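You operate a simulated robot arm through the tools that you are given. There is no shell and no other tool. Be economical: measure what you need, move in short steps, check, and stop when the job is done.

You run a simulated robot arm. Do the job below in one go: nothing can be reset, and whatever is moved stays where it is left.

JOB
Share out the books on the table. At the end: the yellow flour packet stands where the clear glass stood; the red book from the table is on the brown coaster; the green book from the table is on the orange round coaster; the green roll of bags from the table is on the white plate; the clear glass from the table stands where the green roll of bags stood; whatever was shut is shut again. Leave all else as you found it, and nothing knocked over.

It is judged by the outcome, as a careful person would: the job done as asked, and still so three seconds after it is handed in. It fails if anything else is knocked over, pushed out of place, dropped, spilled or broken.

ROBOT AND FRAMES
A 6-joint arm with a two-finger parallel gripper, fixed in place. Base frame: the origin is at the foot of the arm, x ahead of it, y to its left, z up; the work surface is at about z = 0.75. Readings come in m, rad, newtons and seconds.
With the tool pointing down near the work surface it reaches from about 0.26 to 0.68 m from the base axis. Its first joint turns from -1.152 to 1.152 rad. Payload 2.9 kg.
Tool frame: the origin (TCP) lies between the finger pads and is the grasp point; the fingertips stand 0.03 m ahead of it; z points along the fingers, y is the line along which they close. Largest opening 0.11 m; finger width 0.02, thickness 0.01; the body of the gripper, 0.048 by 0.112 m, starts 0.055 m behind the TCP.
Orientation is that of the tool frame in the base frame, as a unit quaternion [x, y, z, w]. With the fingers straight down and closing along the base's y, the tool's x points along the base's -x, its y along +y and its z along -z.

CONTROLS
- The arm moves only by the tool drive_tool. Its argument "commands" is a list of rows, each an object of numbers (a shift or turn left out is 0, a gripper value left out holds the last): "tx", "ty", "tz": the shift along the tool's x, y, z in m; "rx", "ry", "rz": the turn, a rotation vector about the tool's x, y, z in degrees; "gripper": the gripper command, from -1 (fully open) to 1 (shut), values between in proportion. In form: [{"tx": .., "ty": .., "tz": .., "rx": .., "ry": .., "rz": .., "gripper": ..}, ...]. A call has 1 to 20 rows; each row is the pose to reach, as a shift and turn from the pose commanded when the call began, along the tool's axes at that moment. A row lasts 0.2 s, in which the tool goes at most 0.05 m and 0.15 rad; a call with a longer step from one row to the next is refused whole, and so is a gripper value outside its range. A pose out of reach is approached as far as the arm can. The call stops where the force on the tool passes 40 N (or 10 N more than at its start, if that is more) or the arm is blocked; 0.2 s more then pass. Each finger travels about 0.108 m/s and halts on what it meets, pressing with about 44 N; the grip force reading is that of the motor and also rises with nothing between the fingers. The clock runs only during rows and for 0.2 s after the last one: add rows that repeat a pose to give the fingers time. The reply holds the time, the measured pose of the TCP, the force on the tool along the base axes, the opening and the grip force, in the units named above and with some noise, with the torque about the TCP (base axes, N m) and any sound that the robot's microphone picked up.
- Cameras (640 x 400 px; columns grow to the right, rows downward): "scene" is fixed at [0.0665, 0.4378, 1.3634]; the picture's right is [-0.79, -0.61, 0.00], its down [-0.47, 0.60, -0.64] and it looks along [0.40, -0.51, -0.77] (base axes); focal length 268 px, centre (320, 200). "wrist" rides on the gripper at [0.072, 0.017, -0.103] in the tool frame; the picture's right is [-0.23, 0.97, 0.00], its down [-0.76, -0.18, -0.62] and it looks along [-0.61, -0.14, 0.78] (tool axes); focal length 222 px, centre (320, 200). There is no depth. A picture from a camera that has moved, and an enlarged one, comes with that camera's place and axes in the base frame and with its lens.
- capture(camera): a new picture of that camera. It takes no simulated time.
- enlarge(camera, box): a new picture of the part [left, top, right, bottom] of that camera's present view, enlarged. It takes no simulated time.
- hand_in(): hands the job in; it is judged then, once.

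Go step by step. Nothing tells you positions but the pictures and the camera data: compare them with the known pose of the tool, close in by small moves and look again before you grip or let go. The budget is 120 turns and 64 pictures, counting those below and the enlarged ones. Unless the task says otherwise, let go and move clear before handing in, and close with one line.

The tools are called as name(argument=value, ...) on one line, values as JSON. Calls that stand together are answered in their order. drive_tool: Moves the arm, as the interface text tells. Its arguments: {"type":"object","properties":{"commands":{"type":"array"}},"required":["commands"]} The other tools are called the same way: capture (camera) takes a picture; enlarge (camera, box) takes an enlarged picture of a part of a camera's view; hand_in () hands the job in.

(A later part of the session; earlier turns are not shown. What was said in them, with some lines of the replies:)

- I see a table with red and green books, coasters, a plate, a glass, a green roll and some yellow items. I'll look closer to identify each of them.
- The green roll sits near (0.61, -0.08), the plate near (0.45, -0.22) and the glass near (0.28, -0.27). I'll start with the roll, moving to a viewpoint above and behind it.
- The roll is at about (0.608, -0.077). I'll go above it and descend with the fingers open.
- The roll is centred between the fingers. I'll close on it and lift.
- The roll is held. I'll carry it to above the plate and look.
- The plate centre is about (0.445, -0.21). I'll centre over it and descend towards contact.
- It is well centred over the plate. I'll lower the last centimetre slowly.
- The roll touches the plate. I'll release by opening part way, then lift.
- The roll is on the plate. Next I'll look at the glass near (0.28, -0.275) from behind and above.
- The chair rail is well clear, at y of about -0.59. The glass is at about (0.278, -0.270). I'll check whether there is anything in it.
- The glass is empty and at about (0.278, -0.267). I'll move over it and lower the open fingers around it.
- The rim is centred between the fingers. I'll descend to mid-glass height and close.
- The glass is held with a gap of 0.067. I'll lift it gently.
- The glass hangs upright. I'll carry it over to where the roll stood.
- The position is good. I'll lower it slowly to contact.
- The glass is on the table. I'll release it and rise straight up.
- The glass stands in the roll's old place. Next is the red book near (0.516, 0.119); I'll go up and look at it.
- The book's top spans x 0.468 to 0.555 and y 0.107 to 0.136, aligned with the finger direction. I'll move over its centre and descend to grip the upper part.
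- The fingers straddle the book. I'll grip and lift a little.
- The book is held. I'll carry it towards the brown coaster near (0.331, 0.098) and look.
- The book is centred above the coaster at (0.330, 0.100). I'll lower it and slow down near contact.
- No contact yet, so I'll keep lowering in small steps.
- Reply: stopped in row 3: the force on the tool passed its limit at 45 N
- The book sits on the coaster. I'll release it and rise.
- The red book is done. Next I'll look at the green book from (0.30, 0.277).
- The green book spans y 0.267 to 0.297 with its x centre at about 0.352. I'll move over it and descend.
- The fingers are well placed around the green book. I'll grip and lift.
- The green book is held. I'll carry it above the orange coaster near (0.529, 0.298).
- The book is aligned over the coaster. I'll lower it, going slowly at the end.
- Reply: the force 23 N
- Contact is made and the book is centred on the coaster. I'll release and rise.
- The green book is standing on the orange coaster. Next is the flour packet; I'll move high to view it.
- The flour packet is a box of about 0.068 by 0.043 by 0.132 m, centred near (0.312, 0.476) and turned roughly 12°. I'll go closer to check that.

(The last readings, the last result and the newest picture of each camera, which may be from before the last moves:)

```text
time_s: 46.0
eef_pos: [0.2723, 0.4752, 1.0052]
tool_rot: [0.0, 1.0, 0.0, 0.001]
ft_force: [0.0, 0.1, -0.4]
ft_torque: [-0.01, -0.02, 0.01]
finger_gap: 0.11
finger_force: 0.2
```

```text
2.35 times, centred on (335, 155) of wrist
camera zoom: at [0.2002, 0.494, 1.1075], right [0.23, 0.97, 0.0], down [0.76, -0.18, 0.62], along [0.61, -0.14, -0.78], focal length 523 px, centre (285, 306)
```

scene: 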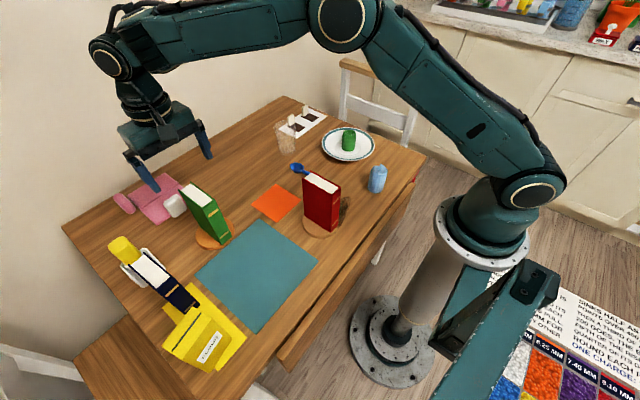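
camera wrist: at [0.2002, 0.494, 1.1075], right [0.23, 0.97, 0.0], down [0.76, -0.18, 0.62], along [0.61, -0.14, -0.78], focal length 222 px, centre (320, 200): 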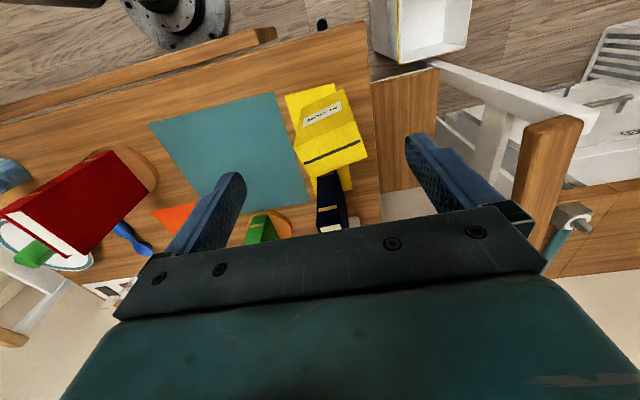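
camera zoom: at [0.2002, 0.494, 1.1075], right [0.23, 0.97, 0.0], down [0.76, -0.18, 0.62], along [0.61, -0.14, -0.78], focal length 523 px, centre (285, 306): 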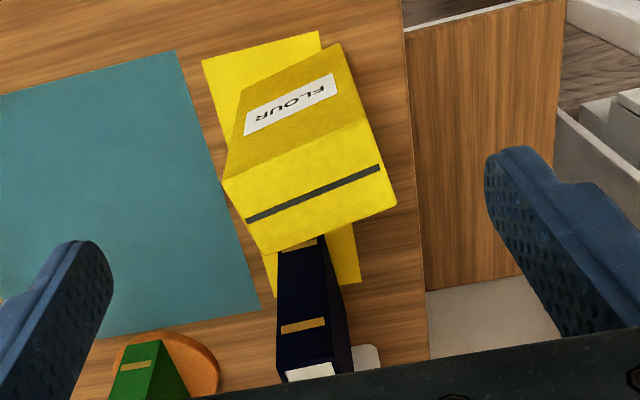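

The packet is centred at about (0.313, 0.478) and turned about 11°. I'll align the fingers and move over it, stopping with the tips just above the top.

drive_tool(commands=[{"tx": -0.02, "ty": 0.001, "rz": -5.5}, {"tx": -0.043, "ty": 0.002, "rz": -11}, {"tx": -0.043, "ty": 0.002, "tz": 0.04, "rz": -11}, {"tx": -0.043, "ty": 0.002, "tz": 0.076, "rz": -11}, {"tx": -0.043, "ty": 0.002, "tz": 0.076, "rz": -11}])

capture(camera="wrist")

enlarge(camera="scene", box=[140, 270, 280, 390])

```text
time_s: 47.2
eef_pos: [0.3153, 0.4789, 0.9288]
tool_rot: [-0.095, 0.995, 0.0, 0.001]
ft_force: [0.3, 0.0, 0.4]
ft_torque: [0.0, -0.02, 0.03]
finger_gap: 0.11
finger_force: 0.0
```

```text
25 pictures are left
camera wrist: at [0.2407, 0.4824, 1.0313], right [0.04, 1.0, 0.0], down [0.78, -0.03, 0.62], along [0.62, -0.02, -0.78], focal length 222 px, centre (320, 200)
```

wrist: 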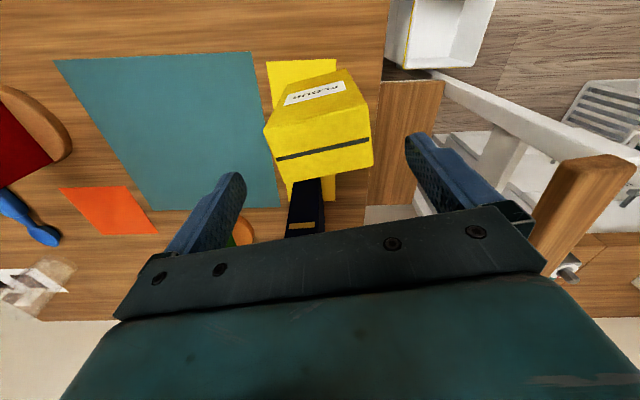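

```text
3.33 times, centred on (210, 330) of scene
camera zoom: at [0.0665, 0.4378, 1.3634], right [-0.79, -0.61, 0.0], down [-0.47, 0.6, -0.64], along [0.4, -0.51, -0.77], focal length 894 px, centre (687, -233)
```

zoom: 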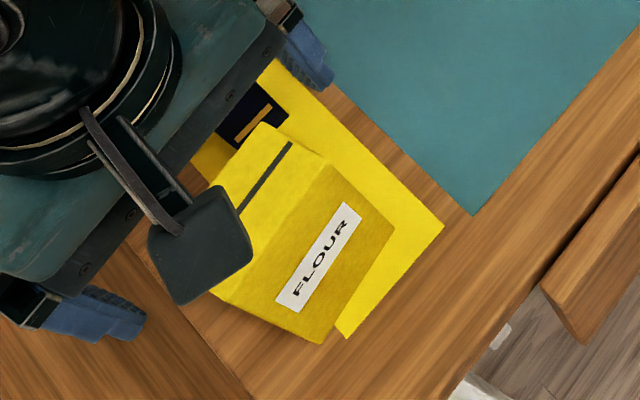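

The alignment checks out. I'll descend around the packet and grip it.

drive_tool(commands=[{"tx": 0.002, "tz": 0.03}, {"tx": 0.002, "tz": 0.06}, {"tx": 0.002, "tz": 0.085}, {"tx": 0.002, "tz": 0.085}])

capture(camera="wrist")

```text
time_s: 48.2
eef_pos: [0.3113, 0.4787, 0.8434]
tool_rot: [-0.096, 0.995, 0.0, 0.0]
ft_force: [-0.1, 0.3, 0.3]
ft_torque: [-0.03, 0.0, -0.06]
finger_gap: 0.1101
finger_force: 0.0
```

```text
23 pictures are left
camera wrist: at [0.2367, 0.4823, 0.9455], right [0.04, 1.0, 0.0], down [0.78, -0.03, 0.62], along [0.62, -0.02, -0.78], focal length 222 px, centre (320, 200)
```

wrist: 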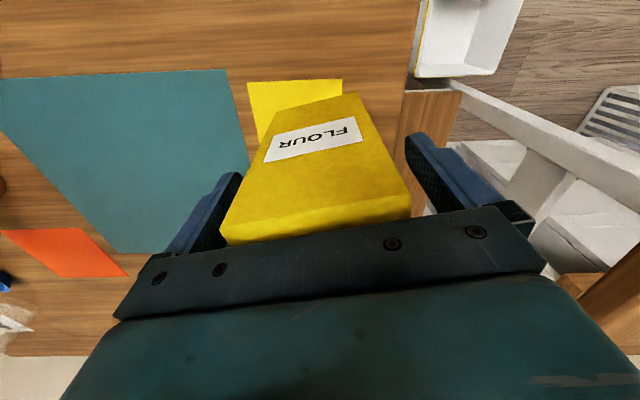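

The packet is between the fingers. I'll close and lift slowly.

drive_tool(commands=[{"gripper": -0.3}, {"gripper": 0.0}, {"gripper": 0.4}, {"gripper": 0.4}])

drive_tool(commands=[{"tz": -0.01, "gripper": 0.4}, {"tz": -0.03, "gripper": 0.4}, {"tz": -0.06, "gripper": 0.4}, {"tz": -0.06, "gripper": 0.4}])

```text
time_s: 49.2
eef_pos: [0.3126, 0.4793, 0.8441]
tool_rot: [-0.096, 0.995, -0.001, 0.001]
ft_force: [1.3, 1.5, -1.0]
ft_torque: [0.05, -0.12, 0.04]
finger_gap: 0.0696
finger_force: 43.6
```

```text
time_s: 50.2
eef_pos: [0.3101, 0.4794, 0.9058]
tool_rot: [-0.095, 0.995, -0.002, 0.001]
ft_force: [0.8, 0.4, -5.5]
ft_torque: [-0.02, -0.02, -0.01]
finger_gap: 0.0698
finger_force: 44.2
```

The packet is held. I'll lift it high and turn the tool back to straight.

drive_tool(commands=[{"tz": -0.04, "gripper": 0.4}, {"tz": -0.08, "gripper": 0.4}, {"tz": -0.12, "rz": 4, "gripper": 0.4}, {"tz": -0.155, "rz": 8, "gripper": 0.4}, {"tz": -0.155, "rz": 11, "gripper": 0.4}, {"tz": -0.155, "rz": 11, "gripper": 0.4}])

capture(camera="scene")

```text
time_s: 51.6
eef_pos: [0.3117, 0.4781, 1.057]
tool_rot: [0.001, 1.0, 0.001, 0.001]
ft_force: [0.2, -0.1, -4.3]
ft_torque: [-0.01, -0.05, 0.01]
finger_gap: 0.07
finger_force: 44.0
```

```text
22 pictures are left
```

scene: 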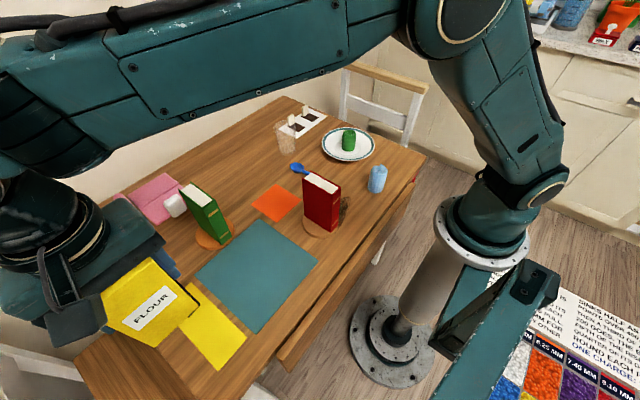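

The packet hangs straight and high. I'll carry it in an arc, over the books, to above the glass's old place.

drive_tool(commands=[{"tx": -0.0154, "ty": -0.0397, "gripper": 0.4}, {"tx": -0.0308, "ty": -0.0794, "gripper": 0.4}, {"tx": -0.0462, "ty": -0.1191, "gripper": 0.4}, {"tx": -0.0616, "ty": -0.1588, "gripper": 0.4}, {"tx": -0.077, "ty": -0.1985, "gripper": 0.4}, {"tx": -0.0924, "ty": -0.2382, "gripper": 0.4}, {"tx": -0.108, "ty": -0.278, "gripper": 0.4}, {"tx": -0.1047, "ty": -0.3197, "gripper": 0.4}, {"tx": -0.1014, "ty": -0.3614, "gripper": 0.4}, {"tx": -0.0981, "ty": -0.4031, "gripper": 0.4}, {"tx": -0.0948, "ty": -0.4448, "gripper": 0.4}, {"tx": -0.0915, "ty": -0.4865, "gripper": 0.4}, {"tx": -0.088, "ty": -0.528, "gripper": 0.4}, {"tx": -0.0673, "ty": -0.5643, "gripper": 0.4}, {"tx": -0.0466, "ty": -0.6006, "gripper": 0.4}, {"tx": -0.0259, "ty": -0.6369, "gripper": 0.4}, {"tx": -0.0052, "ty": -0.6732, "gripper": 0.4}, {"tx": 0.0155, "ty": -0.7095, "gripper": 0.4}, {"tx": 0.036, "ty": -0.746, "gripper": 0.4}, {"tx": 0.036, "ty": -0.746, "gripper": 0.4}])

capture(camera="scene")

capture(camera="wrist")

```text
time_s: 55.8
eef_pos: [0.2715, -0.2694, 1.0628]
tool_rot: [0.0, 1.0, 0.0, 0.0]
ft_force: [0.2, -0.8, -4.1]
ft_torque: [0.0, 0.0, 0.03]
finger_gap: 0.07
finger_force: 43.5
```

```text
21 pictures are left
```

scene: 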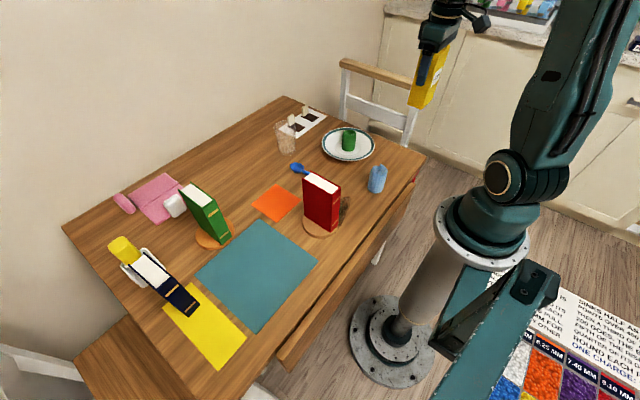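

```text
20 pictures are left
camera wrist: at [0.1989, -0.2518, 1.1645], right [0.23, 0.97, 0.0], down [0.76, -0.18, 0.62], along [0.61, -0.14, -0.78], focal length 222 px, centre (320, 200)
```

wrist: 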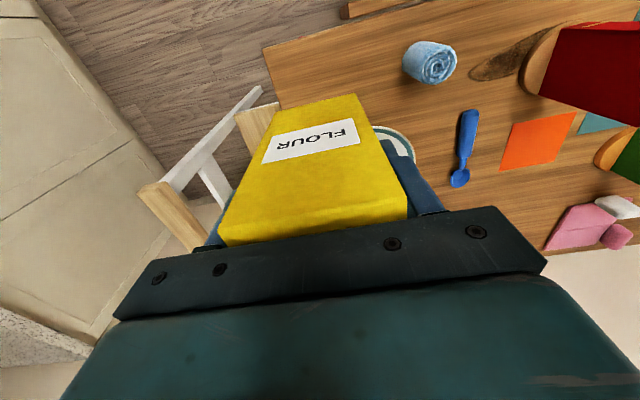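

The packet is above the target. I'll descend to just above the table and check the position.

drive_tool(commands=[{"tx": -0.001, "tz": 0.04, "gripper": 0.4}, {"tx": -0.001, "tz": 0.08, "gripper": 0.4}, {"tx": -0.001, "tz": 0.12, "gripper": 0.4}, {"tx": -0.001, "tz": 0.16, "gripper": 0.4}, {"tx": -0.001, "tz": 0.19, "gripper": 0.4}, {"tx": -0.001, "tz": 0.19, "gripper": 0.4}])

enlarge(camera="scene", box=[340, 90, 460, 190])

```text
time_s: 57.2
eef_pos: [0.2765, -0.267, 0.8707]
tool_rot: [0.0, 1.0, -0.001, 0.001]
ft_force: [-0.3, -0.8, -5.1]
ft_torque: [-0.02, -0.01, -0.01]
finger_gap: 0.0697
finger_force: 44.6
```

```text
4.00 times, centred on (400, 140) of scene
camera zoom: at [0.0665, 0.4378, 1.3634], right [-0.79, -0.61, 0.0], down [-0.47, 0.6, -0.64], along [0.4, -0.51, -0.77], focal length 1072 px, centre (0, 440)
```

zoom: 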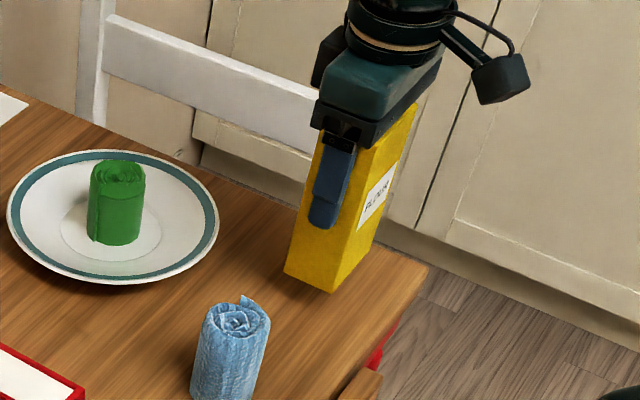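

The position matches the glass's spot. I'll lower the last bit slowly.

drive_tool(commands=[{"tz": 0.01, "gripper": 0.4}, {"tz": 0.018, "gripper": 0.4}, {"tz": 0.021, "gripper": 0.4}, {"tz": 0.024, "gripper": 0.4}, {"tz": 0.026, "gripper": 0.4}, {"tz": 0.026, "gripper": 0.4}])

```text
time_s: 58.6
eef_pos: [0.2756, -0.2695, 0.8424]
tool_rot: [0.0, 1.0, 0.0, 0.001]
ft_force: [0.1, -0.8, -4.3]
ft_torque: [-0.05, 0.01, 0.0]
finger_gap: 0.0695
finger_force: 43.8
```

drive_tool(commands=[{"tz": 0.001, "gripper": 0.4}, {"tz": 0.002, "gripper": 0.4}, {"tz": 0.003, "gripper": 0.4}, {"tz": 0.003, "gripper": 0.4}])

```text
time_s: 59.6
eef_pos: [0.2771, -0.2682, 0.8441]
tool_rot: [0.001, 1.0, -0.001, 0.001]
ft_force: [-2.1, 1.1, 4.6]
ft_torque: [0.13, 0.23, -0.03]
finger_gap: 0.0696
finger_force: 43.9
stopped in row 4: the force on the tool passed its limit at 42 N (the readings are from after the stop); the commanded pose is now the measured one
```

The packet is on the table. I'll release it and rise.

drive_tool(commands=[{"gripper": 0.0}, {"gripper": -0.5}, {"gripper": -0.7}, {"gripper": -0.7}, {"tz": -0.04, "gripper": -0.7}, {"tz": -0.08, "gripper": -0.7}, {"tz": -0.12, "gripper": -0.7}, {"tz": -0.16, "gripper": -0.7}, {"tz": -0.2, "gripper": -0.7}, {"tz": -0.2, "gripper": -0.7}])

capture(camera="scene")

enlarge(camera="scene", box=[260, 90, 440, 240])

```text
time_s: 61.8
eef_pos: [0.2775, -0.2688, 1.0428]
tool_rot: [0.0, 1.0, 0.0, 0.001]
ft_force: [0.0, 0.2, -0.1]
ft_torque: [0.0, -0.04, 0.0]
finger_gap: 0.0935
finger_force: 0.1
```

```text
18 pictures are left
```

scene: 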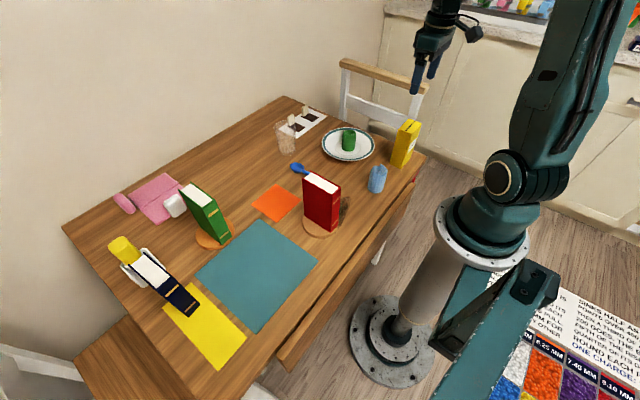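

```text
2.67 times, centred on (350, 165) of scene
camera zoom: at [0.0665, 0.4378, 1.3634], right [-0.79, -0.61, 0.0], down [-0.47, 0.6, -0.64], along [0.4, -0.51, -0.77], focal length 715 px, centre (240, 293)
```

zoom: 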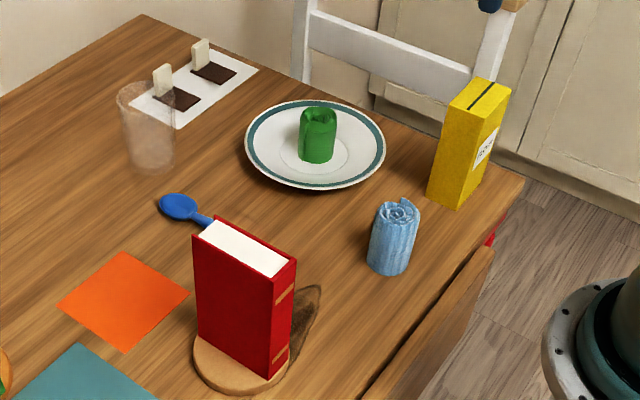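

Every item is in its place, upright, and the arm is clear; nothing else has moved. I'll hand in.

hand_in()

```text
The job is handed in.
```

The job is finished and handed in: all five items are standing where you asked, nothing was knocked over, and nothing shut was opened along the way.
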